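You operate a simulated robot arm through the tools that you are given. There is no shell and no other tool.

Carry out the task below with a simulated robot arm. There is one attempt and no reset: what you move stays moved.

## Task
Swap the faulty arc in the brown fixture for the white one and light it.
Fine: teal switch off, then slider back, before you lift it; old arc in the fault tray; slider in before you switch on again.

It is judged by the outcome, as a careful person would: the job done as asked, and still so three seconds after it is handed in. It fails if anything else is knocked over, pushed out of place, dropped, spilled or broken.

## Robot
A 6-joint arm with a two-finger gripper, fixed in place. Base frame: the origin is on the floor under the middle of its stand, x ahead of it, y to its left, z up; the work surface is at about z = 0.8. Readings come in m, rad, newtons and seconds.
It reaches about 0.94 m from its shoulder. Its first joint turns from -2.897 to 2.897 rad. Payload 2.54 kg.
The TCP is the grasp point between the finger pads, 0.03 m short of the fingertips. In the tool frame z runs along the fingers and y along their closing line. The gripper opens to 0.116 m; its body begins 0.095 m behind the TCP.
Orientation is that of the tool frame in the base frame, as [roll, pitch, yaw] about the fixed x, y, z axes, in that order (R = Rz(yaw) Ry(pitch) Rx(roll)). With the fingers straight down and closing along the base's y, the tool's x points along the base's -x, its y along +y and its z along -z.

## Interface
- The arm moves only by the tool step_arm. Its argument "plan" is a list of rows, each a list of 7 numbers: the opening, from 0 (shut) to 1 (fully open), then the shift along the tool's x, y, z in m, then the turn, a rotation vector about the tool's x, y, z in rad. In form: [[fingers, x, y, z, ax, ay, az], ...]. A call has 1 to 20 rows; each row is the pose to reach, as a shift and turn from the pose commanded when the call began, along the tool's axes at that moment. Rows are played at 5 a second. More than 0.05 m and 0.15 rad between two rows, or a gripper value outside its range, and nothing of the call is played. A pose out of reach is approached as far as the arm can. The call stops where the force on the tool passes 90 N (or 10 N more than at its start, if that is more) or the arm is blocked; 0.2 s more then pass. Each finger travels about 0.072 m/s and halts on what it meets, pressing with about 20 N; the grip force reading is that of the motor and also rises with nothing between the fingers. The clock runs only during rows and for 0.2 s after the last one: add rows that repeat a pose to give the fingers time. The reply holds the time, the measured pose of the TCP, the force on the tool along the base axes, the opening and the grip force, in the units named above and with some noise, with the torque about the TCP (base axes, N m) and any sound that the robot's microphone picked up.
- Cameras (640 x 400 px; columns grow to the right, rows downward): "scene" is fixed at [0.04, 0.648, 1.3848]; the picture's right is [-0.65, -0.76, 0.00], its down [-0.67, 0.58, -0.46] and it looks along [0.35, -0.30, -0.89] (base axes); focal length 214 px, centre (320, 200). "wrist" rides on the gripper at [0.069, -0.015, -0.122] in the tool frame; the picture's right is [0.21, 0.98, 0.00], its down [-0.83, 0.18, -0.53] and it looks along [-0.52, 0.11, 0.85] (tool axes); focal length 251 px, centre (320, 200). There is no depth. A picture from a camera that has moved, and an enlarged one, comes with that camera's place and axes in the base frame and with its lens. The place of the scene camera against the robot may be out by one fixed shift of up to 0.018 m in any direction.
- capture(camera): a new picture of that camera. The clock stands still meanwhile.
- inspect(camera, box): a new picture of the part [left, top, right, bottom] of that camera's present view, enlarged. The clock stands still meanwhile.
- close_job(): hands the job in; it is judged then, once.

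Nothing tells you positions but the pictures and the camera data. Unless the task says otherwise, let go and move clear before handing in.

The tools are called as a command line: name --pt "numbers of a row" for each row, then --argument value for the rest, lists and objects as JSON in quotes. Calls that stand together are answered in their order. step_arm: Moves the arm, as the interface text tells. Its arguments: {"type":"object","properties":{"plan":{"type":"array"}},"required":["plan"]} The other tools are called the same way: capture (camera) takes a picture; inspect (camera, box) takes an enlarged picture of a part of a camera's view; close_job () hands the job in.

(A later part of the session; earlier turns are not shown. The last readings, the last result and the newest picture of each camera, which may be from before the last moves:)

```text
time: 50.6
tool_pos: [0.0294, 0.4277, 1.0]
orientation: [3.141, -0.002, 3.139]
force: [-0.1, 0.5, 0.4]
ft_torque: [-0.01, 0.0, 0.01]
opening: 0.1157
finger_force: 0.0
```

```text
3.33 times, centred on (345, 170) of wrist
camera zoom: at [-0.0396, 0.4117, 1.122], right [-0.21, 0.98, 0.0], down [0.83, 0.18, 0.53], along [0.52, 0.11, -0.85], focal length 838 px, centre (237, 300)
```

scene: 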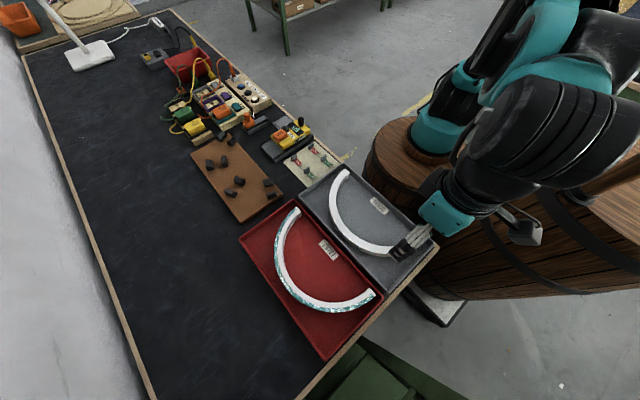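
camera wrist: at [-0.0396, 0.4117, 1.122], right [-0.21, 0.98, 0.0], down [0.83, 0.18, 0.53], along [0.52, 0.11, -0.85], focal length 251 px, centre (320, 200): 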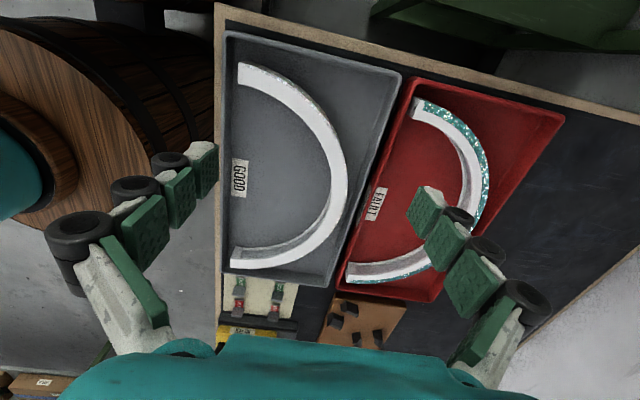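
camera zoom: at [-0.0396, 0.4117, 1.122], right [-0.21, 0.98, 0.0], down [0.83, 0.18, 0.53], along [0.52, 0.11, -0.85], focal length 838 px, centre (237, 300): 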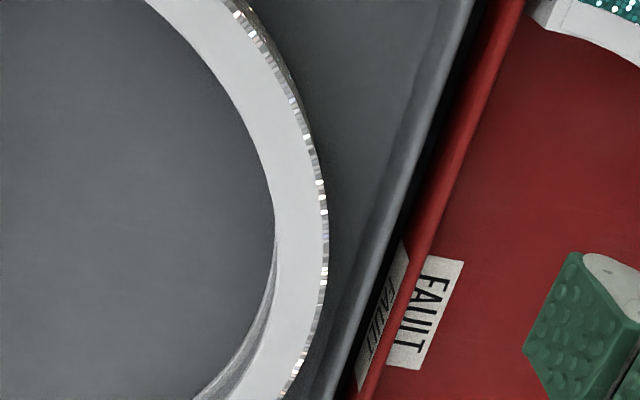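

The white arc's centre is about (0.1463, 0.3335), lying parallel to the fixture position, with its apex mid-point at (0.1463, 0.475). The tray wall beyond its apex looks close, so I'll hover there to check finger clearance.

step_arm --pt "0.9 -0.03 0.011 0.01 0 0 0" --pt "0.7 -0.06 0.022 0.02 0 0 0" --pt "0.5 -0.09 0.034 0.035 0 0 0" --pt "0.4 -0.1163 0.0451 0.05 0 0 0" --pt "0.4 -0.1163 0.0451 0.05 0 0 0" --pt "0.4 -0.1163 0.0451 0.05 0 0 0"

capture --camera "wrist"

inspect --camera "wrist" --box '[260, 60, 440, 240]'

inspect --camera "scene" --box '[300, 160, 450, 300]'

```text
time: 52.0
tool_pos: [0.1462, 0.4743, 0.9509]
orientation: [3.141, -0.001, -3.141]
force: [0.9, -0.7, 0.2]
ft_torque: [0.03, 0.02, 0.0]
opening: 0.0465
finger_force: 0.0
```

```text
taken
camera wrist: at [0.0775, 0.4576, 1.0729], right [-0.21, 0.98, 0.0], down [0.83, 0.18, 0.53], along [0.52, 0.11, -0.85], focal length 251 px, centre (320, 200)
```

wrist: 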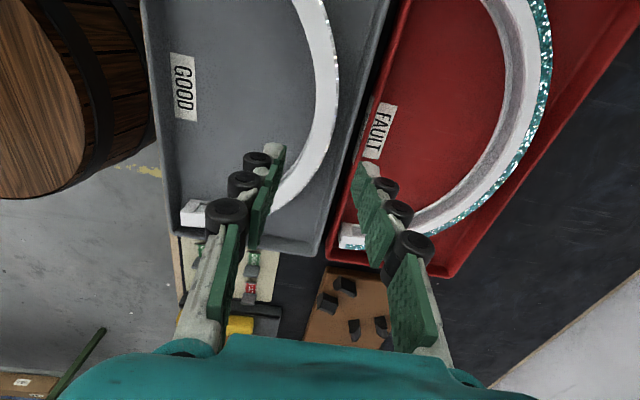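

```text
2.22 times, centred on (350, 150) of wrist
camera zoom: at [0.0775, 0.4576, 1.0729], right [-0.21, 0.98, 0.0], down [0.83, 0.18, 0.53], along [0.52, 0.11, -0.85], focal length 559 px, centre (253, 311)
```

zoom: 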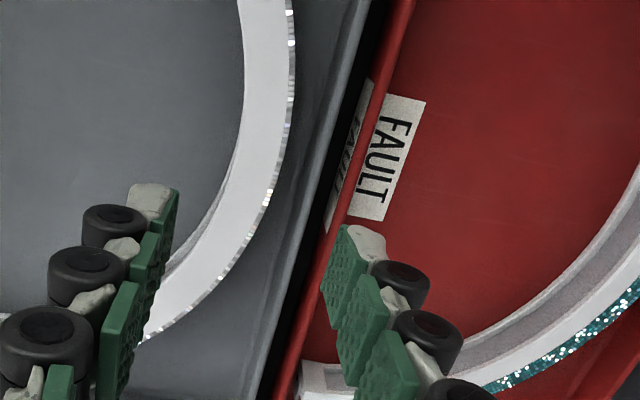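

```text
2.86 times, centred on (375, 230) of scene
camera zoom: at [0.04, 0.648, 1.3848], right [-0.65, -0.76, 0.0], down [-0.67, 0.58, -0.46], along [0.35, -0.3, -0.89], focal length 613 px, centre (163, 114)
```

zoom: 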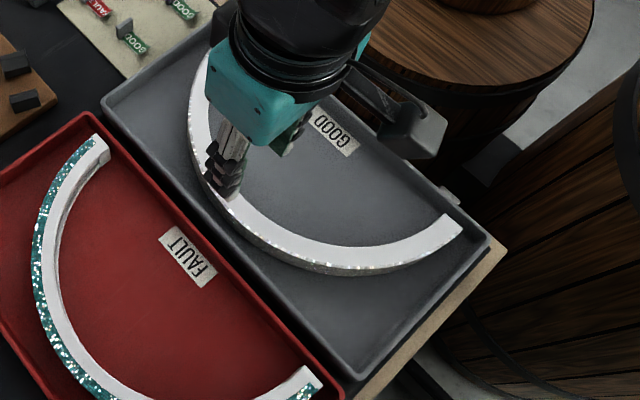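

inspect --camera "wrist" --box '[330, 60, 400, 130]'

inspect --camera "wrist" --box '[290, 180, 360, 260]'

```text
5.71 times, centred on (365, 95) of wrist
camera zoom: at [0.0775, 0.4576, 1.0729], right [-0.21, 0.98, 0.0], down [0.83, 0.18, 0.53], along [0.52, 0.11, -0.85], focal length 1437 px, centre (63, 800)
```

zoom: 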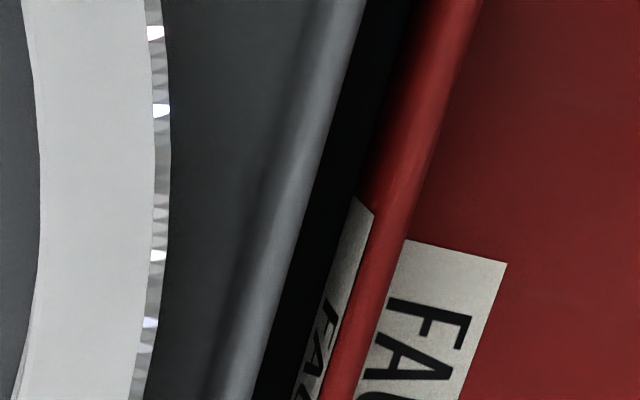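

```text
5.00 times, centred on (325, 220) of wrist
camera zoom: at [0.0775, 0.4576, 1.0729], right [-0.21, 0.98, 0.0], down [0.83, 0.18, 0.53], along [0.52, 0.11, -0.85], focal length 1257 px, centre (295, 100)
```

zoom: 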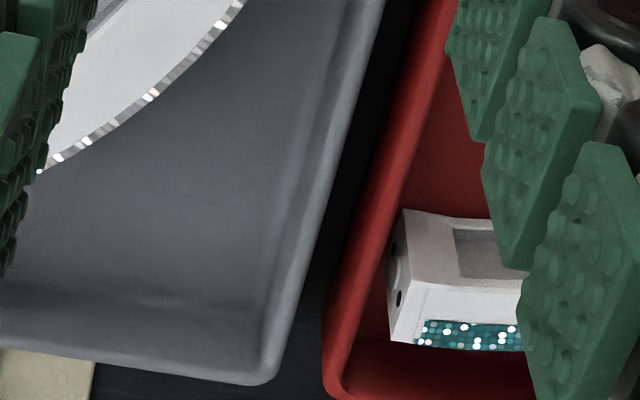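

The gap between the arc's apex and the tray wall is about 14 mm, about a finger's thickness. I'll first nudge the white arc about 8 mm toward -y inside its tray using only the outer finger near the arc's top edge, to make room. First I'll go down partway and look.

step_arm --pt "0.4 0 -0.0111 0.02 0 0 0" --pt "0.4 0 -0.0111 0.045 0 0 0" --pt "0.4 0 -0.0111 0.07 0 0 0" --pt "0.4 0 -0.0111 0.085 0 0 0" --pt "0.4 0 -0.0111 0.09 0 0 0" --pt "0.4 0 -0.0111 0.09 0 0 0"

capture --camera "wrist"

inspect --camera "wrist" --box '[300, 100, 440, 240]'

inspect --camera "scene" --box '[310, 180, 390, 250]'

```text
time: 53.4
tool_pos: [0.1455, 0.4642, 0.8608]
orientation: [3.141, -0.001, -3.141]
force: [-0.1, 0.6, -0.2]
ft_torque: [-0.01, 0.03, -0.01]
opening: 0.0466
finger_force: 0.1
```

```text
taken
camera wrist: at [0.0769, 0.447, 0.9822], right [-0.21, 0.98, 0.0], down [0.83, 0.18, 0.53], along [0.52, 0.11, -0.85], focal length 251 px, centre (320, 200)
```

wrist: 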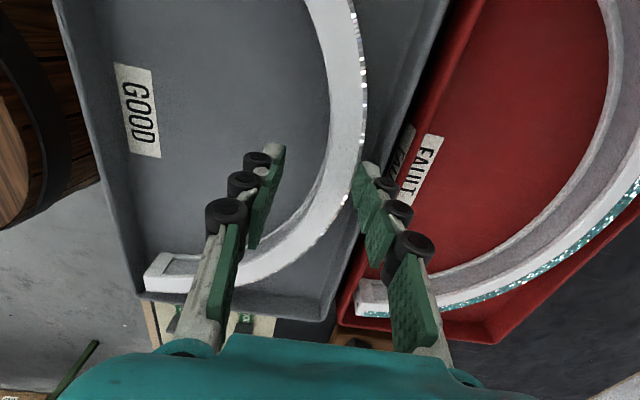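

```text
2.86 times, centred on (370, 170) of wrist
camera zoom: at [0.0769, 0.447, 0.9822], right [-0.21, 0.98, 0.0], down [0.83, 0.18, 0.53], along [0.52, 0.11, -0.85], focal length 718 px, centre (177, 286)
```

zoom: 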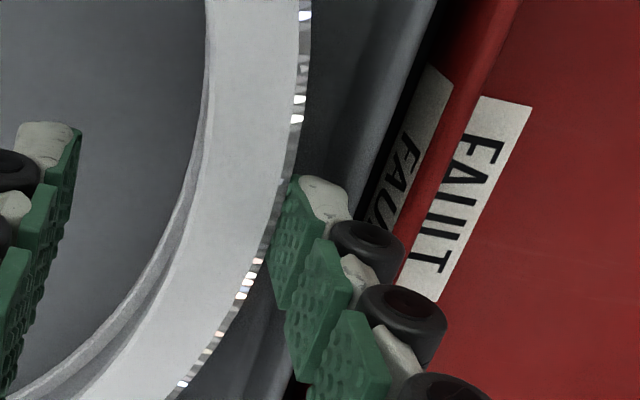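

```text
5.71 times, centred on (350, 215) of scene
camera zoom: at [0.04, 0.648, 1.3848], right [-0.65, -0.76, 0.0], down [-0.67, 0.58, -0.46], along [0.35, -0.3, -0.89], focal length 1226 px, centre (149, 114)
```

zoom: 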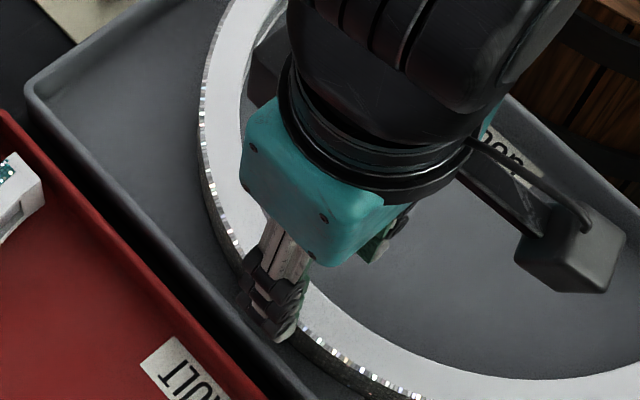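

The outer finger hangs just outside the arc and inside the wall. I'll go down a few more millimetres in small steps, watching the force.

step_arm --pt "0.4 0 0.0008 0.0 0 0 0" --pt "0.4 0 0.0008 0.003 0 0 0" --pt "0.4 0 0.0008 0.005 0 0 0"

step_arm --pt "0.4 0 0 0.002 0 0 0" --pt "0.4 0 0 0.004 0 0 0"

inspect --camera "wrist" --box '[300, 100, 440, 240]'

```text
time: 54.2
tool_pos: [0.1468, 0.4649, 0.8562]
orientation: [3.141, -0.002, 3.14]
force: [0.3, -0.1, -0.3]
ft_torque: [0.04, 0.0, 0.04]
opening: 0.0465
finger_force: 0.0
```

```text
time: 54.8
tool_pos: [0.146, 0.4651, 0.8514]
orientation: [-3.141, -0.001, 3.141]
force: [0.5, 0.5, -0.6]
ft_torque: [0.04, -0.02, -0.01]
opening: 0.0461
finger_force: 0.0
```

```text
2.86 times, centred on (370, 170) of wrist
camera zoom: at [0.077, 0.4484, 0.9735], right [-0.21, 0.98, 0.0], down [0.83, 0.18, 0.53], along [0.52, 0.11, -0.85], focal length 718 px, centre (177, 286)
```

zoom: 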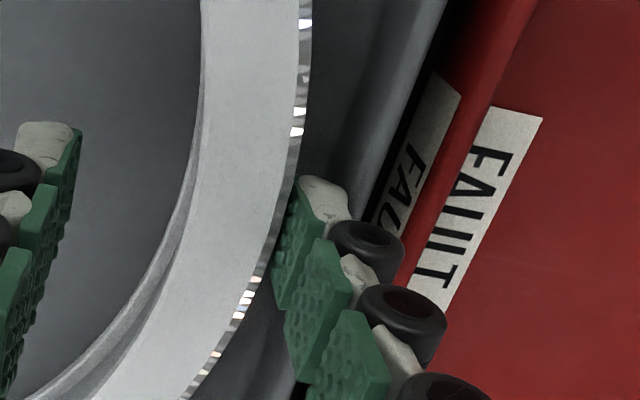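

The finger tip sits in the gap without contact. Now I'll nudge the arc toward -y slowly by about 10 mm of travel.

step_arm --pt "0.4 0 -0.0015 0 0 0 0" --pt "0.4 0 -0.003 0 0 0 0" --pt "0.4 0 -0.0045 0 0 0 0" --pt "0.4 0 -0.006 0 0 0 0"

step_arm --pt "0.4 0 -0.0015 0 0 0 0" --pt "0.4 0 -0.003 0 0 0 0" --pt "0.4 0 -0.0043 0 0 0 0"

capture --camera "wrist"

inspect --camera "scene" --box '[300, 150, 450, 300]'

```text
time: 55.8
tool_pos: [0.1462, 0.4583, 0.8514]
orientation: [3.142, -0.003, 3.141]
force: [-0.4, 0.4, -0.1]
ft_torque: [0.0, 0.01, 0.02]
opening: 0.0469
finger_force: 0.3
```

```text
time: 56.6
tool_pos: [0.1462, 0.455, 0.852]
orientation: [3.141, -0.002, 3.141]
force: [-0.2, 1.0, 0.5]
ft_torque: [0.01, -0.01, 0.01]
opening: 0.0467
finger_force: 0.1
```

```text
taken
camera wrist: at [0.0767, 0.438, 0.9736], right [-0.21, 0.98, 0.0], down [0.83, 0.18, 0.53], along [0.52, 0.11, -0.85], focal length 251 px, centre (320, 200)
```

wrist: 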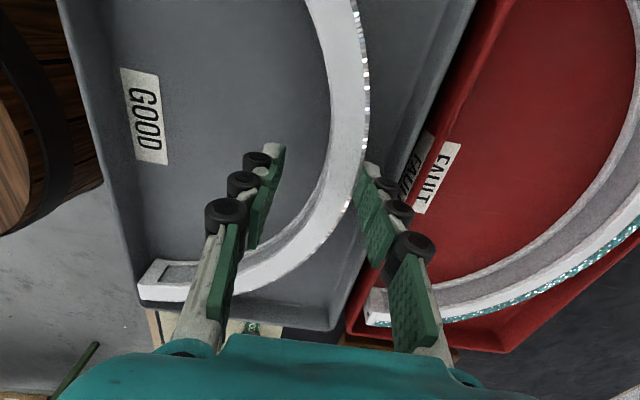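

```text
2.67 times, centred on (375, 225) of scene
camera zoom: at [0.04, 0.648, 1.3848], right [-0.65, -0.76, 0.0], down [-0.67, 0.58, -0.46], along [0.35, -0.3, -0.89], focal length 572 px, centre (173, 133)
```

zoom: 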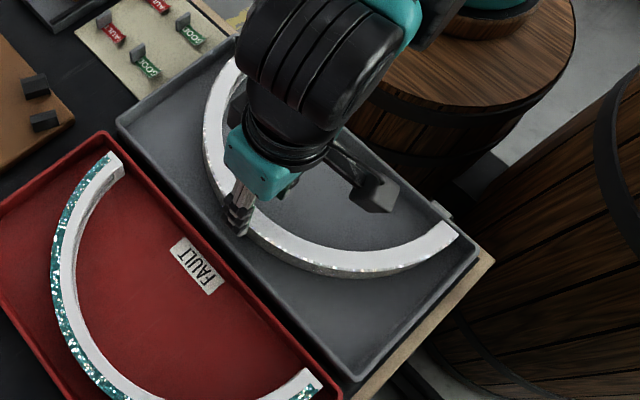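

The arc has slid about 8 mm and nothing else moved. I'll back off, rise a little, narrow the opening to 30 mm and re-centre over the apex at y≈0.468.

step_arm --pt "0.4 0 0.002 0 0 0 0" --pt "0.4 0 0.002 -0.015 0 0 0" --pt "0.4 0 0.004 -0.03 0 0 0" --pt "0.2586 0 0.0133 -0.03 0 0 0" --pt "0.2586 0 0.0133 -0.03 0 0 0" --pt "0.2586 0 0.0133 -0.03 0 0 0"

capture --camera "wrist"

inspect --camera "wrist" --box '[120, 220, 280, 320]'

inspect --camera "wrist" --box '[260, 80, 440, 240]'

```text
time: 58.0
tool_pos: [0.1471, 0.4683, 0.8824]
orientation: [-3.141, -0.003, 3.141]
force: [-0.5, -0.4, -0.3]
ft_torque: [0.02, -0.01, -0.03]
opening: 0.0302
finger_force: 0.1
```

```text
taken
camera wrist: at [0.0769, 0.4514, 1.0036], right [-0.21, 0.98, 0.0], down [0.83, 0.18, 0.53], along [0.52, 0.11, -0.85], focal length 251 px, centre (320, 200)
```

wrist: 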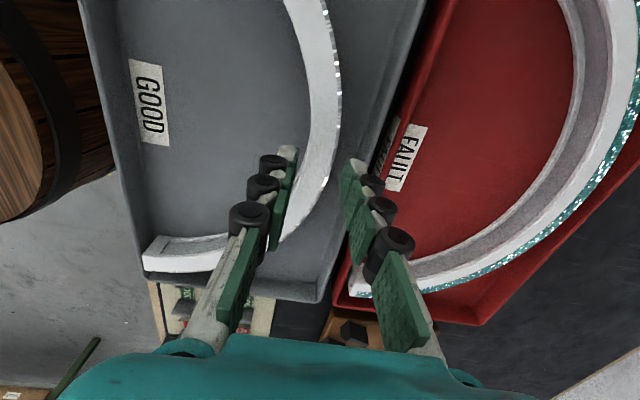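

```text
4.00 times, centred on (200, 270) of wrist
camera zoom: at [0.0769, 0.4514, 1.0036], right [-0.21, 0.98, 0.0], down [0.83, 0.18, 0.53], along [0.52, 0.11, -0.85], focal length 1006 px, centre (800, -80)
```

zoom: 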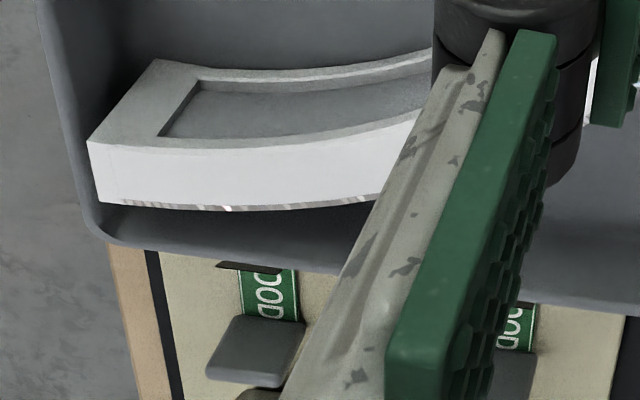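

```text
2.50 times, centred on (350, 160) of wrist
camera zoom: at [0.0769, 0.4514, 1.0036], right [-0.21, 0.98, 0.0], down [0.83, 0.18, 0.53], along [0.52, 0.11, -0.85], focal length 629 px, centre (245, 300)
```

zoom: 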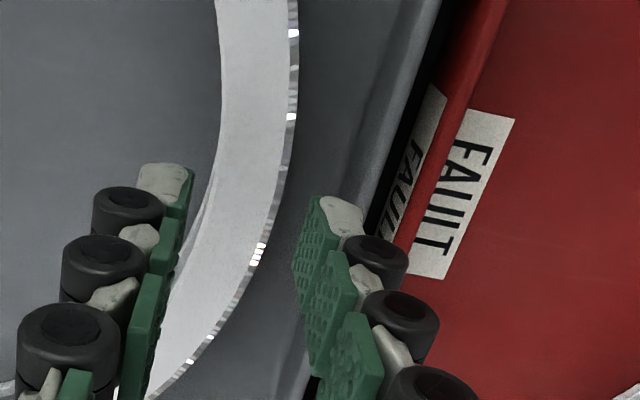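

The pads now have about 5 mm clearance on either side of the arc and the outer finger is clear of the tray wall. I'll descend to the grip height in steps.

step_arm --pt "0.2586 0 0 0.012 0 0 0" --pt "0.2586 0 0 0.024 0 0 0" --pt "0.2586 0 0 0.032 0 0 0" --pt "0.2586 0 0 0.036 0 0 0"

step_arm --pt "0.2586 0 0 0.003 0 0 0" --pt "0.2586 0 0 0.006 0 0 0" --pt "0.2586 0 0 0.008 0 0 0"

capture --camera "wrist"

```text
time: 59.0
tool_pos: [0.1462, 0.4666, 0.846]
orientation: [-3.141, -0.003, -3.141]
force: [-0.8, 1.3, 0.2]
ft_torque: [0.01, -0.01, -0.02]
opening: 0.03
finger_force: 0.0
```

```text
time: 59.8
tool_pos: [0.1464, 0.4682, 0.8381]
orientation: [-3.141, -0.001, -3.142]
force: [0.0, 0.2, 0.0]
ft_torque: [-0.01, -0.02, -0.01]
opening: 0.03
finger_force: 0.0
```

```text
taken
camera wrist: at [0.0768, 0.4516, 0.9596], right [-0.21, 0.98, 0.0], down [0.83, 0.18, 0.53], along [0.52, 0.11, -0.85], focal length 251 px, centre (320, 200)
```

wrist: 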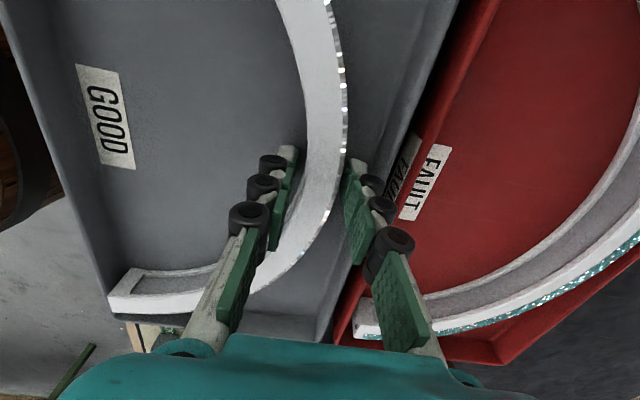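

inspect --camera "wrist" --box '[90, 230, 250, 330]'

inspect --camera "wrist" --box '[240, 0, 400, 100]'

```text
4.00 times, centred on (170, 280) of wrist
camera zoom: at [0.0768, 0.4516, 0.9596], right [-0.21, 0.98, 0.0], down [0.83, 0.18, 0.53], along [0.52, 0.11, -0.85], focal length 1006 px, centre (920, -120)
```

zoom: 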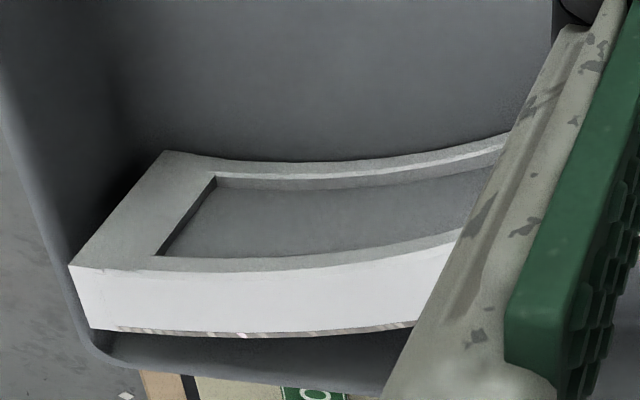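

```text
4.00 times, centred on (320, 50) of wrist
camera zoom: at [0.0768, 0.4516, 0.9596], right [-0.21, 0.98, 0.0], down [0.83, 0.18, 0.53], along [0.52, 0.11, -0.85], focal length 1006 px, centre (320, 800)
```

zoom: 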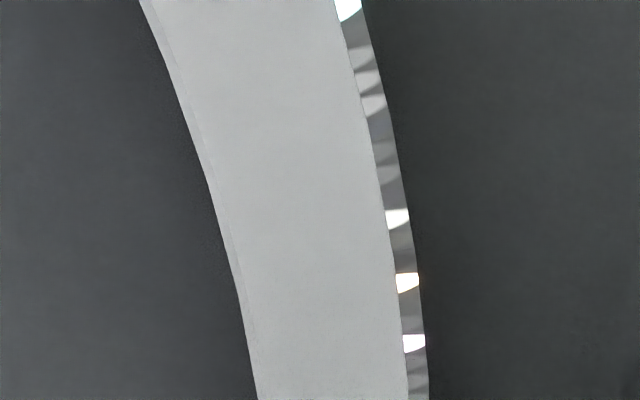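

Comparing with the reference view, the white arc's centre is about 2 mm further +x than my gripper. I'll shift 2 mm in +x and then close gently.

step_arm --pt "0.2586 -0.001 0 0 0 0 0" --pt "0.2586 -0.002 0 0 0 0 0" --pt "0.2586 -0.002 0 0 0 0 0" --pt "0.15 -0.002 0 0 0 0 0" --pt "0.0 -0.002 0 0 0 0 0" --pt "0.0 -0.002 0 0 0 0 0" --pt "0.0 -0.002 0 0 0 0 0"

inspect --camera "wrist" --box '[90, 230, 250, 330]'

inspect --camera "wrist" --box '[240, 0, 400, 100]'

capture --camera "scene"

```text
time: 61.4
tool_pos: [0.1483, 0.4671, 0.8377]
orientation: [3.142, -0.001, -3.139]
force: [-0.5, -0.1, 0.2]
ft_torque: [0.06, -0.01, -0.02]
opening: 0.0207
finger_force: 19.8
```

```text
4.00 times, centred on (170, 280) of wrist
camera zoom: at [0.0787, 0.4512, 0.9595], right [-0.21, 0.98, 0.0], down [0.83, 0.18, 0.53], along [0.52, 0.11, -0.85], focal length 1006 px, centre (920, -120)
```

zoom: 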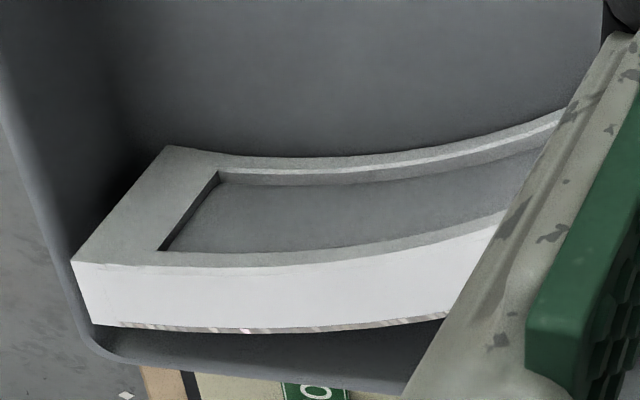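

```text
4.00 times, centred on (320, 50) of wrist
camera zoom: at [0.0787, 0.4512, 0.9595], right [-0.21, 0.98, 0.0], down [0.83, 0.18, 0.53], along [0.52, 0.11, -0.85], focal length 1006 px, centre (320, 800)
```

zoom: 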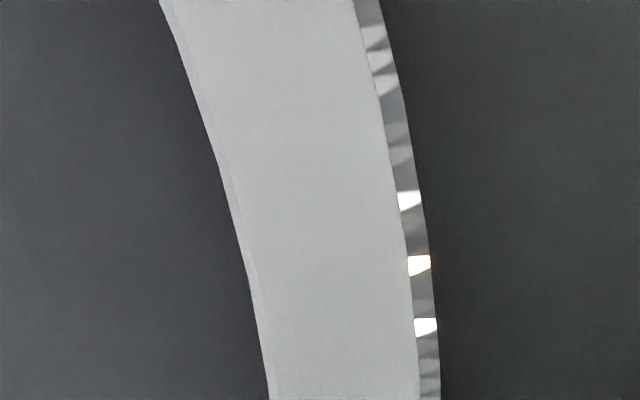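

```text
taken
```

scene: 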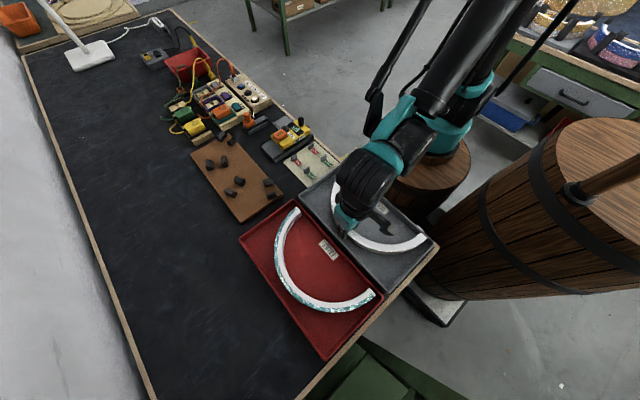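

The grip now matches the reference view of the old arc to within about half a millimetre. I'll lift slowly and confirm it follows.

step_arm --pt "0 0 0 -0.002 0 0 0" --pt "0 0 0 -0.004 0 0 0" --pt "0 0 0 -0.006 0 0 0"

step_arm --pt "0 0 0 -0.003 0 0 0" --pt "0 0 0 -0.006 0 0 0" --pt "0 0 0 -0.01 0 0 0"

capture --camera "wrist"

```text
time: 62.2
tool_pos: [0.148, 0.4679, 0.8434]
orientation: [-3.141, -0.001, 3.141]
force: [0.1, 0.9, -1.4]
ft_torque: [0.06, -0.03, 0.01]
opening: 0.0206
finger_force: 19.6
```

```text
time: 63.0
tool_pos: [0.1479, 0.4674, 0.8539]
orientation: [-3.141, -0.003, 3.141]
force: [-0.7, 0.2, -1.5]
ft_torque: [0.13, -0.03, -0.05]
opening: 0.0207
finger_force: 19.9
```

```text
taken
camera wrist: at [0.0787, 0.4511, 0.9755], right [-0.21, 0.98, 0.0], down [0.83, 0.18, 0.53], along [0.52, 0.11, -0.85], focal length 251 px, centre (320, 200)
```

wrist: 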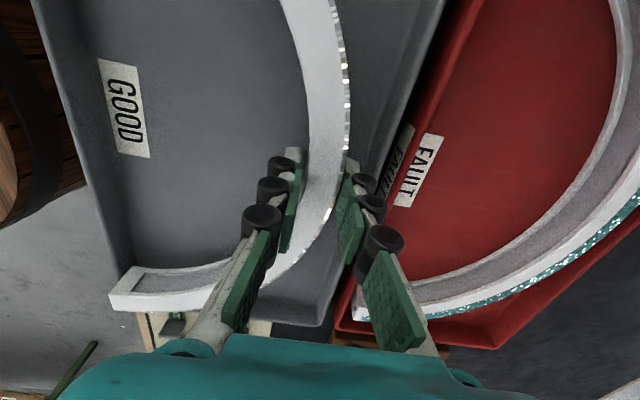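

The white arc is hanging level in the grip. I'll raise it and carry it over to the fixture.

step_arm --pt "0 0 0 -0.012 0 0 0" --pt "0 0 0 -0.03 0 0 0" --pt "0 0 0 -0.05 0 0 0" --pt "0 0 0 -0.07 0 0 0" --pt "0 0 0 -0.09 0 0 0" --pt "0 0 0 -0.107 0 0 0" --pt "0 0 0 -0.117 0 0 0" --pt "0 0 0 -0.117 0 0 0"

step_arm --pt "0 -0.012 0.0055 0 0 0 0" --pt "0 -0.035 0.016 0 0 0 0" --pt "0 -0.062 0.0283 0 0 0 0" --pt "0 -0.089 0.0406 0 0 0 0" --pt "0 -0.116 0.0529 0 0 0 0" --pt "0 -0.143 0.0653 0 0 0 0" --pt "0 -0.17 0.0776 0 0 0 0" --pt "0 -0.197 0.0899 0 0 0 0" --pt "0 -0.224 0.1022 0 0 0 0" --pt "0 -0.251 0.1146 0 0 0 0" --pt "0 -0.278 0.1269 0 0 0 0" --pt "0 -0.305 0.1392 0 0 0 0" --pt "0 -0.332 0.1515 0 0 0 0" --pt "0 -0.354 0.1616 0 0 0 0" --pt "0 -0.368 0.168 0 0 0 0" --pt "0 -0.3742 0.1708 0 0 0 0" --pt "0 -0.3742 0.1708 0 0 0 0"

capture --camera "wrist"

capture --camera "scene"

```text
time: 64.8
tool_pos: [0.1483, 0.4666, 0.9722]
orientation: [3.141, -0.003, 3.141]
force: [-0.1, -0.1, -1.5]
ft_torque: [0.1, 0.0, -0.02]
opening: 0.0207
finger_force: 19.6
```

```text
time: 68.4
tool_pos: [0.5235, 0.6377, 0.9706]
orientation: [-3.141, -0.001, 3.141]
force: [-0.3, -1.5, -1.7]
ft_torque: [0.1, 0.03, 0.0]
opening: 0.0208
finger_force: 19.9
```

```text
taken
camera wrist: at [0.4539, 0.6216, 1.092], right [-0.21, 0.98, 0.0], down [0.83, 0.18, 0.53], along [0.52, 0.11, -0.85], focal length 251 px, centre (320, 200)
```

wrist: 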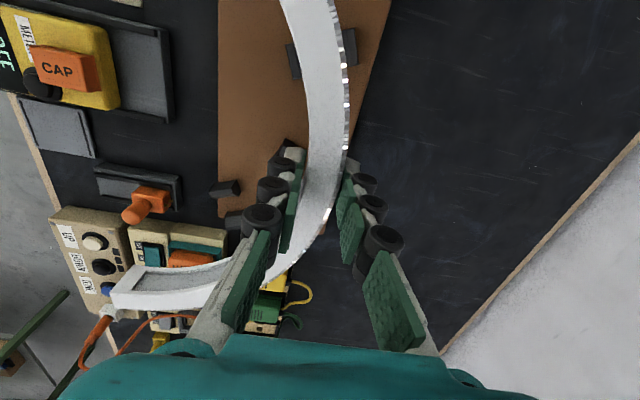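

```text
taken
```

scene: 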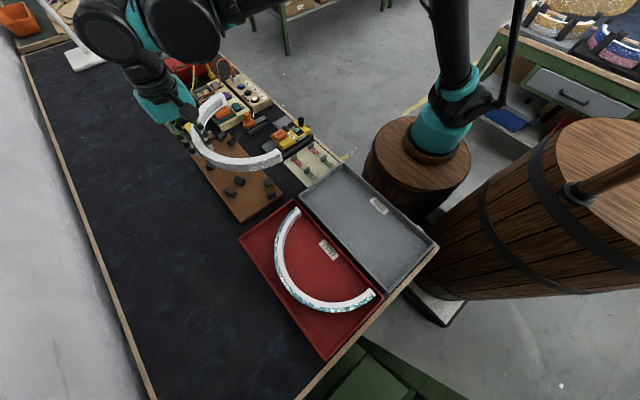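

I'm above the fixture. I'll check the arc's alignment in the grip against the reference windows.

inspect --camera "wrist" --box '[90, 230, 250, 330]'

inspect --camera "wrist" --box '[240, 0, 400, 100]'

inspect --camera "scene" --box '[170, 80, 310, 230]'

```text
4.00 times, centred on (170, 280) of wrist
camera zoom: at [0.4539, 0.6216, 1.092], right [-0.21, 0.98, 0.0], down [0.83, 0.18, 0.53], along [0.52, 0.11, -0.85], focal length 1006 px, centre (920, -120)
```

zoom: 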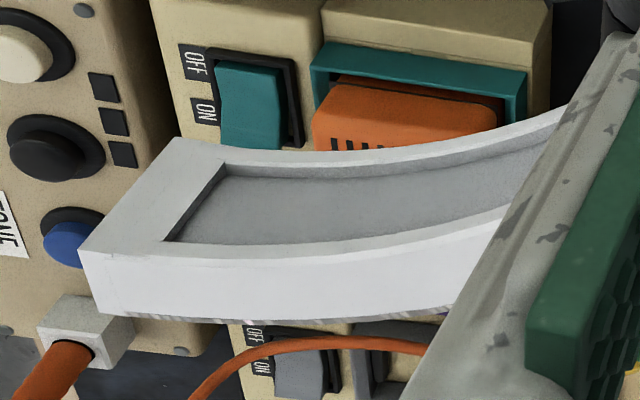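

```text
4.00 times, centred on (320, 50) of wrist
camera zoom: at [0.4539, 0.6216, 1.092], right [-0.21, 0.98, 0.0], down [0.83, 0.18, 0.53], along [0.52, 0.11, -0.85], focal length 1006 px, centre (320, 800)
```

zoom: 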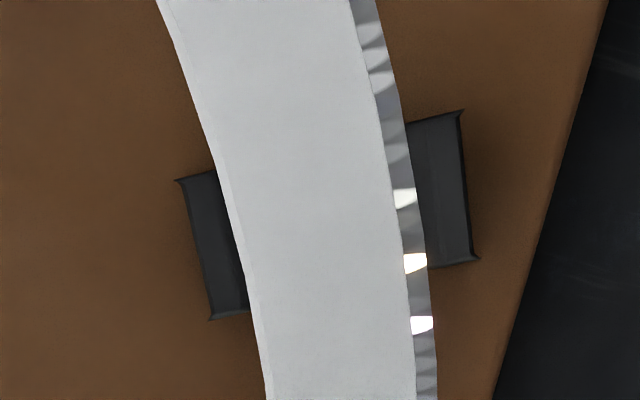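

```text
2.67 times, centred on (240, 155) of scene
camera zoom: at [0.04, 0.648, 1.3848], right [-0.65, -0.76, 0.0], down [-0.67, 0.58, -0.46], along [0.35, -0.3, -0.89], focal length 572 px, centre (533, 320)
```

zoom: 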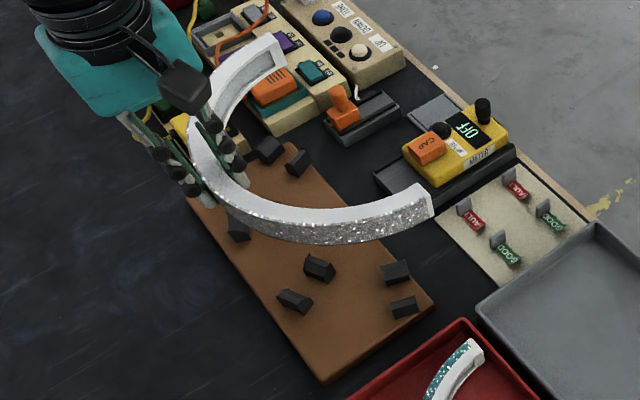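

The new arc sits in the grip like the old one, with the ends sagging about 2 mm, which is fine. I'll lower to just above the clips and check alignment.

step_arm --pt "0 0 0 0.012 0 0 0" --pt "0 0 0 0.03 0 0 0" --pt "0 0 0 0.048 0 0 0" --pt "0 0 0 0.063 0 0 0" --pt "0 0 0 0.075 0 0 0" --pt "0 0 0 0.082 0 0 0" --pt "0 0 0 0.082 0 0 0"

capture --camera "wrist"

inspect --camera "wrist" --box '[90, 220, 290, 330]'

inspect --camera "scene" --box '[190, 110, 310, 220]'

```text
time: 70.0
tool_pos: [0.5225, 0.6383, 0.8874]
orientation: [-3.141, -0.003, 3.141]
force: [-0.2, 0.5, -1.1]
ft_torque: [0.07, -0.03, -0.02]
opening: 0.0207
finger_force: 20.1
```

```text
taken
camera wrist: at [0.4533, 0.6224, 1.0096], right [-0.21, 0.98, 0.0], down [0.83, 0.18, 0.53], along [0.52, 0.11, -0.85], focal length 251 px, centre (320, 200)
```

wrist: 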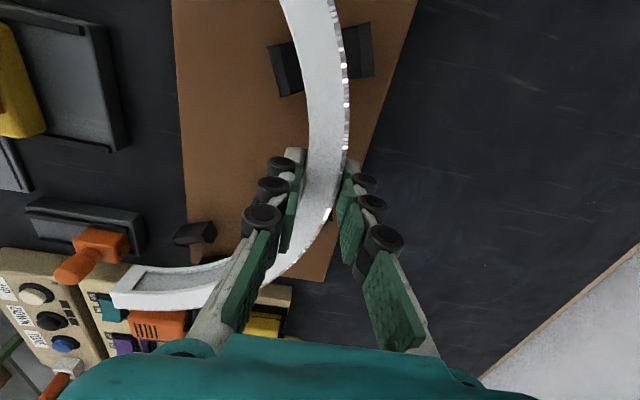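

```text
3.20 times, centred on (190, 275) of wrist
camera zoom: at [0.4533, 0.6224, 1.0096], right [-0.21, 0.98, 0.0], down [0.83, 0.18, 0.53], along [0.52, 0.11, -0.85], focal length 805 px, centre (736, -40)
```

zoom: 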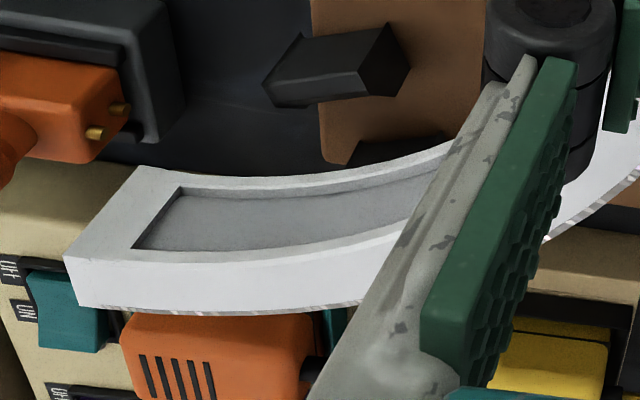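

```text
3.64 times, centred on (250, 165) of scene
camera zoom: at [0.04, 0.648, 1.3848], right [-0.65, -0.76, 0.0], down [-0.67, 0.58, -0.46], along [0.35, -0.3, -0.89], focal length 780 px, centre (574, 327)
```

zoom: 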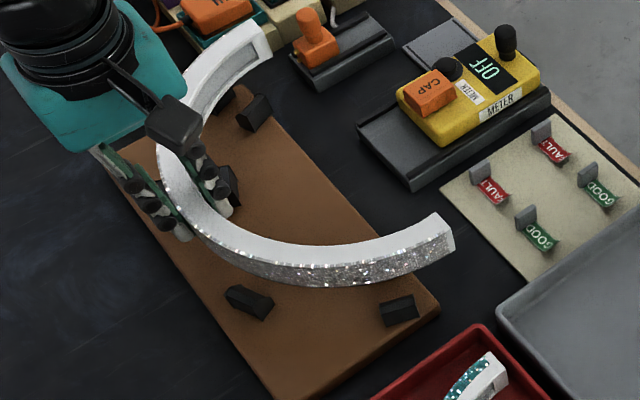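

step_arm --pt "0 0 0 0.004 0 0 0" --pt "0 0 0 0.008 0 0 0" --pt "0 0 0 0.012 0 0 0"

step_arm --pt "0 0 0 0.002 0 0 0" --pt "0 0 0 0.004 0 0 0"

step_arm --pt "0 0 0 0.002 0 0 0" --pt "0 0 0 0.004 0 0 0"

inspect --camera "wrist" --box '[90, 220, 290, 330]'

inspect --camera "wrist" --box '[240, 0, 400, 100]'

inspect --camera "scene" --box '[190, 110, 310, 220]'

```text
time: 70.8
tool_pos: [0.5217, 0.6385, 0.8778]
orientation: [3.141, -0.002, -3.141]
force: [-0.4, -0.2, -1.0]
ft_torque: [0.11, 0.0, -0.01]
opening: 0.0205
finger_force: 20.5
```

```text
time: 71.4
tool_pos: [0.5225, 0.6383, 0.8723]
orientation: [3.14, -0.002, -3.141]
force: [0.0, 0.0, -1.1]
ft_torque: [0.08, -0.02, 0.03]
opening: 0.021
finger_force: 20.4
```

```text
time: 72.0
tool_pos: [0.5226, 0.6378, 0.8683]
orientation: [-3.14, 0.0, -3.142]
force: [1.3, -0.3, -2.2]
ft_torque: [0.11, 0.01, -0.03]
opening: 0.0204
finger_force: 20.5
```

```text
3.20 times, centred on (190, 275) of wrist
camera zoom: at [0.4529, 0.622, 0.9902], right [-0.21, 0.98, 0.0], down [0.83, 0.18, 0.53], along [0.52, 0.11, -0.85], focal length 805 px, centre (736, -40)
```

zoom: 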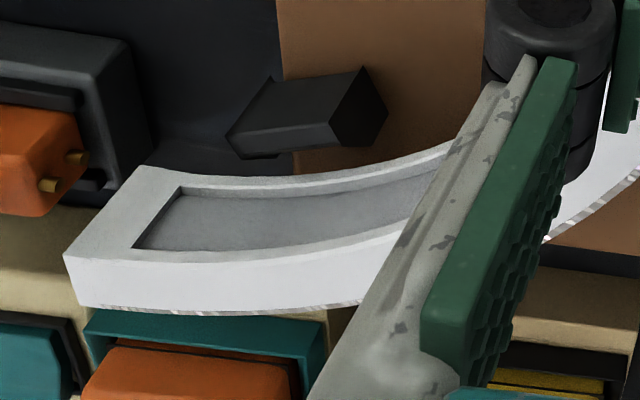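

```text
4.00 times, centred on (320, 50) of wrist
camera zoom: at [0.4529, 0.622, 0.9902], right [-0.21, 0.98, 0.0], down [0.83, 0.18, 0.53], along [0.52, 0.11, -0.85], focal length 1006 px, centre (320, 800)
```

zoom: 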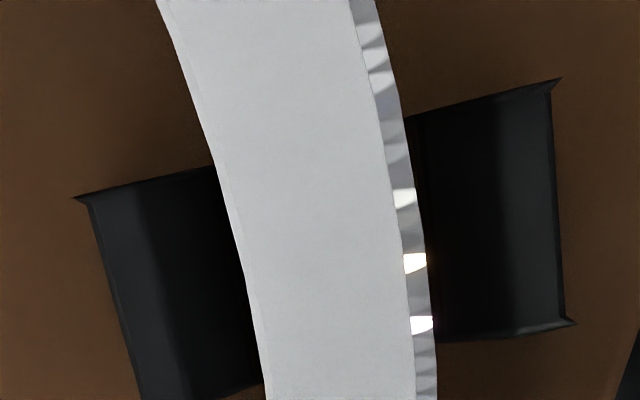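

```text
3.64 times, centred on (250, 165) of scene
camera zoom: at [0.04, 0.648, 1.3848], right [-0.65, -0.76, 0.0], down [-0.67, 0.58, -0.46], along [0.35, -0.3, -0.89], focal length 780 px, centre (574, 327)
```

zoom: 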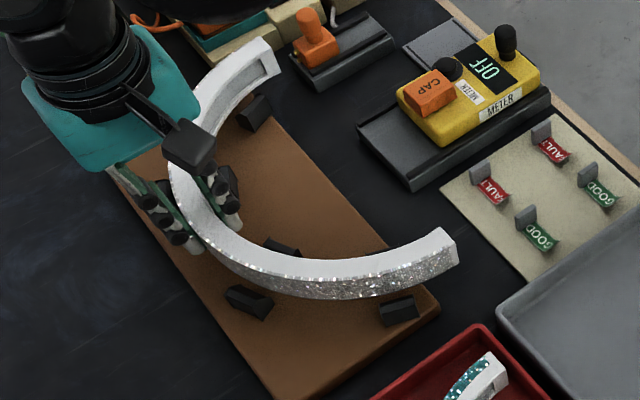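

The ring is descending between the clip pairs with no contact yet. I'll go on in 2 mm steps.

step_arm --pt "0 0 0 0.002 0 0 0" --pt "0 0 0 0.004 0 0 0"

step_arm --pt "0 0 0 0.002 0 0 0" --pt "0 0 0 0.004 0 0 0"

step_arm --pt "0 0 0 0.002 0 0 0" --pt "0 0 0 0.004 0 0 0"

step_arm --pt "0 0 0 0.002 0 0 0"

step_arm --pt "0 0 0 0.001 0 0 0"

```text
time: 72.6
tool_pos: [0.5221, 0.6391, 0.8658]
orientation: [-3.141, -0.002, 3.141]
force: [-0.1, 0.2, -1.3]
ft_torque: [0.1, -0.04, -0.02]
opening: 0.0207
finger_force: 20.3
```

```text
time: 73.2
tool_pos: [0.5219, 0.6375, 0.8609]
orientation: [3.14, -0.004, -3.141]
force: [0.9, -0.8, -1.8]
ft_torque: [0.08, 0.0, 0.02]
opening: 0.0208
finger_force: 19.7
```

```text
time: 73.8
tool_pos: [0.5232, 0.6378, 0.8574]
orientation: [3.141, -0.001, 3.141]
force: [1.5, -0.4, -1.3]
ft_torque: [0.12, -0.01, 0.02]
opening: 0.0211
finger_force: 19.7
```

```text
time: 74.2
tool_pos: [0.5223, 0.6366, 0.8549]
orientation: [-3.14, -0.001, -3.141]
force: [0.3, 0.3, -2.4]
ft_torque: [0.1, 0.0, -0.01]
opening: 0.0209
finger_force: 19.8
```

```text
time: 74.6
tool_pos: [0.5228, 0.638, 0.8534]
orientation: [-3.141, -0.002, -3.141]
force: [1.3, 0.4, -2.3]
ft_torque: [0.07, -0.01, 0.04]
opening: 0.0206
finger_force: 20.0
```

step_arm --pt "0 0 0 0.001 0 0 0"

step_arm --pt "0 0 0 0.001 0 0 0"

step_arm --pt "0 0 0 0.001 0 0 0"

capture --camera "wrist"

inspect --camera "scene" --box '[190, 110, 310, 220]'

```text
time: 75.0
tool_pos: [0.5239, 0.638, 0.8533]
orientation: [3.141, -0.001, 3.141]
force: [0.1, 0.1, -2.0]
ft_torque: [0.08, -0.01, -0.03]
opening: 0.0209
finger_force: 19.5
```

```text
time: 75.4
tool_pos: [0.5212, 0.638, 0.8512]
orientation: [-3.141, -0.002, 3.141]
force: [-0.2, -0.2, -0.1]
ft_torque: [-0.07, 0.13, -0.01]
opening: 0.0209
finger_force: 19.8
```

```text
time: 75.8
tool_pos: [0.5226, 0.6389, 0.85]
orientation: [3.141, -0.001, -3.141]
force: [0.6, 0.3, 0.9]
ft_torque: [-0.11, -0.04, -0.02]
opening: 0.0206
finger_force: 20.0
```

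```text
taken
camera wrist: at [0.453, 0.6218, 0.9721], right [-0.21, 0.98, 0.0], down [0.83, 0.18, 0.53], along [0.52, 0.11, -0.85], focal length 251 px, centre (320, 200)
```

wrist: 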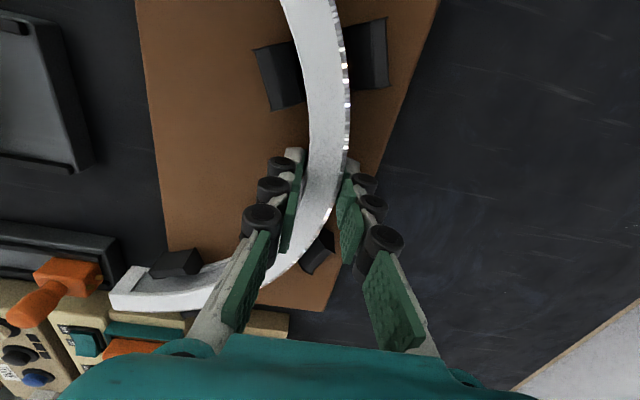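

```text
3.64 times, centred on (250, 165) of scene
camera zoom: at [0.04, 0.648, 1.3848], right [-0.65, -0.76, 0.0], down [-0.67, 0.58, -0.46], along [0.35, -0.3, -0.89], focal length 780 px, centre (574, 327)
```

zoom: 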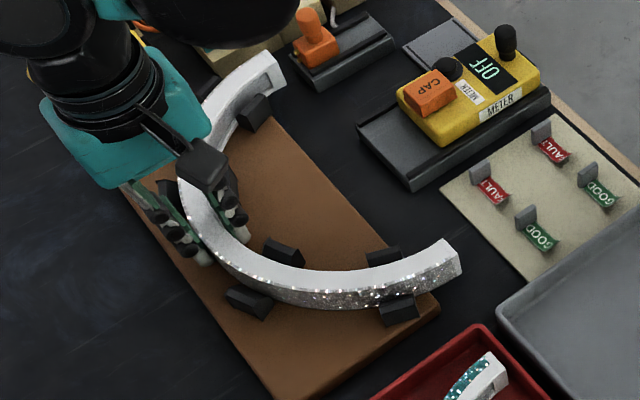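

The ends are touching down at the expected height. I'll press down gently the last millimetre to level and seat it.

step_arm --pt "0 0 0 0.001 0 0 0"

step_arm --pt "0 0 0 0.001 0 0 0"

inspect --camera "wrist" --box '[90, 230, 250, 330]'

inspect --camera "scene" --box '[200, 130, 300, 200]'

```text
time: 76.2
tool_pos: [0.5229, 0.6375, 0.8497]
orientation: [-3.141, -0.001, -3.141]
force: [0.0, 0.8, 1.5]
ft_torque: [-0.02, 0.12, 0.0]
opening: 0.0211
finger_force: 19.5
```

```text
time: 76.6
tool_pos: [0.523, 0.6382, 0.8507]
orientation: [3.141, -0.002, 3.141]
force: [3.6, 2.5, 14.1]
ft_torque: [0.05, -0.05, -0.03]
opening: 0.0209
finger_force: 19.5
```

```text
4.00 times, centred on (170, 280) of wrist
camera zoom: at [0.4529, 0.6217, 0.9711], right [-0.21, 0.98, 0.0], down [0.83, 0.18, 0.53], along [0.52, 0.12, -0.85], focal length 1006 px, centre (920, -120)
```

zoom: 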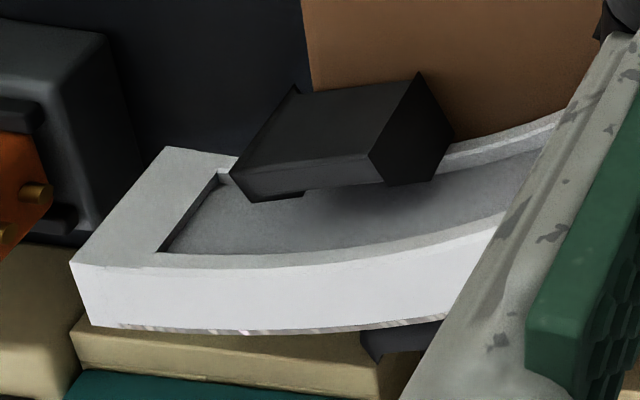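

```text
5.71 times, centred on (250, 165) of scene
camera zoom: at [0.04, 0.648, 1.3848], right [-0.65, -0.76, 0.0], down [-0.67, 0.58, -0.46], along [0.35, -0.3, -0.89], focal length 1226 px, centre (720, 400)
```

zoom: 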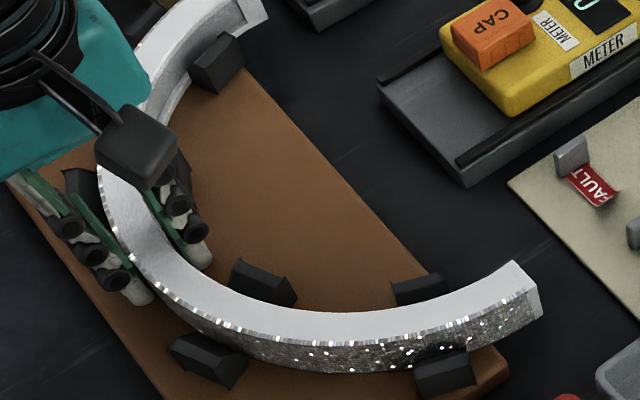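

The white arc is seated: its ends and clip positions match where the old arc was. I'll release and lift straight up.

step_arm --pt "0 0 0 -0.001 0 0 0" --pt "0.2 0 0 -0.001 0 0 0" --pt "0.4 0 0 -0.001 0 0 0" --pt "0.45 0 0 -0.001 0 0 0" --pt "0.45 0 0 -0.001 0 0 0" --pt "0.45 0 0 -0.012 0 0 0" --pt "0.45 0 0 -0.03 0 0 0" --pt "0.45 0 0 -0.06 0 0 0" --pt "0.45 0 0 -0.1 0 0 0" --pt "0.45 0 0 -0.1 0 0 0"

inspect --camera "scene" --box '[200, 110, 300, 200]'

capture --camera "wrist"

```text
time: 78.8
tool_pos: [0.5222, 0.638, 0.9495]
orientation: [-3.141, -0.002, 3.141]
force: [0.8, 1.0, 0.4]
ft_torque: [0.02, 0.0, -0.02]
opening: 0.0523
finger_force: 0.0
```

```text
4.44 times, centred on (250, 155) of scene
camera zoom: at [0.04, 0.648, 1.3848], right [-0.65, -0.76, 0.0], down [-0.67, 0.58, -0.46], along [0.35, -0.3, -0.89], focal length 953 px, centre (631, 400)
```

zoom: 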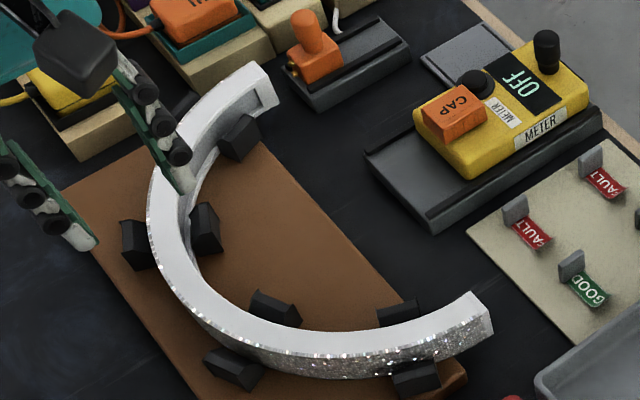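

```text
taken
camera wrist: at [0.4537, 0.6224, 1.0707], right [-0.21, 0.98, 0.0], down [0.83, 0.18, 0.53], along [0.52, 0.11, -0.85], focal length 251 px, centre (320, 200)
```

wrist: 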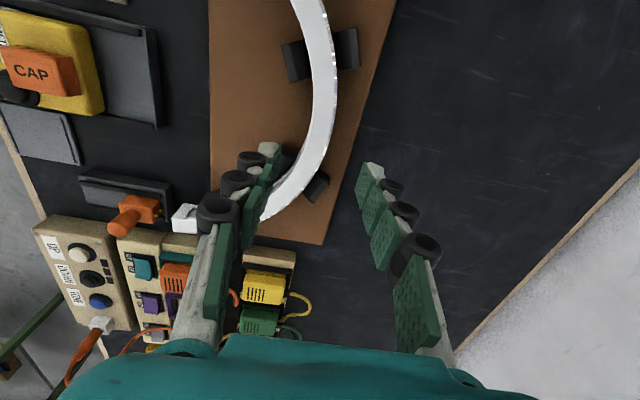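

The white arc is in the fixture. Next I'll turn the tool and hover over the slider knob at about (0.660, 0.4525).

step_arm --pt "0.45 -0.0125 -0.0169 -0.001 0 0 -0.143" --pt "0.45 -0.025 -0.0338 -0.002 0 0 -0.286" --pt "0.45 -0.0375 -0.0508 -0.003 0 0 -0.428" --pt "0.45 -0.05 -0.0677 -0.004 0 0 -0.571" --pt "0.45 -0.0625 -0.0846 -0.005 0 0 -0.714" --pt "0.45 -0.075 -0.1015 -0.006 0 0 -0.857" --pt "0.45 -0.0875 -0.1184 -0.007 0 0 -1.0" --pt "0.45 -0.1 -0.1353 -0.008 0 0 -1.142" --pt "0.45 -0.1125 -0.1523 -0.009 0 0 -1.285" --pt "0.45 -0.125 -0.1692 -0.01 0 0 -1.428" --pt "0.45 -0.1375 -0.1861 -0.012 0 0 -1.5708" --pt "0.45 -0.1375 -0.1861 -0.012 0 0 -1.5708"

capture --camera "wrist"

inspect --camera "wrist" --box '[240, 60, 400, 200]'

```text
time: 81.4
tool_pos: [0.6601, 0.4526, 0.9611]
orientation: [3.139, 0.001, -1.567]
force: [-0.2, 0.3, -0.9]
ft_torque: [-0.01, 0.0, 0.02]
opening: 0.0524
finger_force: 0.1
```

```text
taken
camera wrist: at [0.6748, 0.3818, 1.0827], right [-0.98, -0.22, 0.0], down [-0.18, 0.83, 0.53], along [-0.12, 0.52, -0.85], focal length 251 px, centre (320, 200)
```

wrist: 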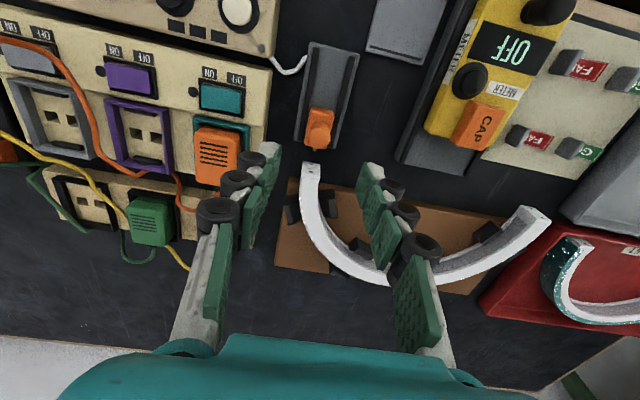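

```text
2.86 times, centred on (320, 130) of wrist
camera zoom: at [0.6748, 0.3818, 1.0827], right [-0.98, -0.22, 0.0], down [-0.18, 0.83, 0.53], along [-0.12, 0.52, -0.85], focal length 718 px, centre (320, 400)
```

zoom: 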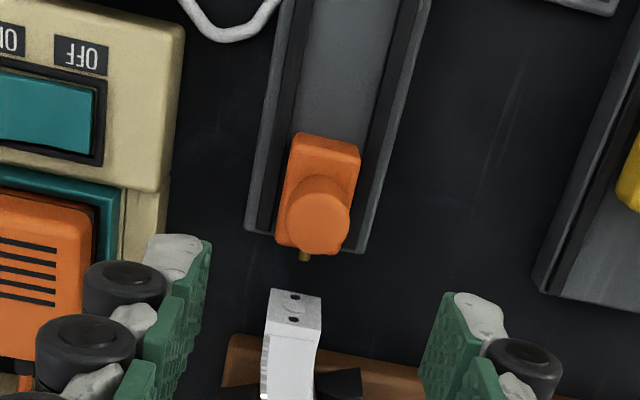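

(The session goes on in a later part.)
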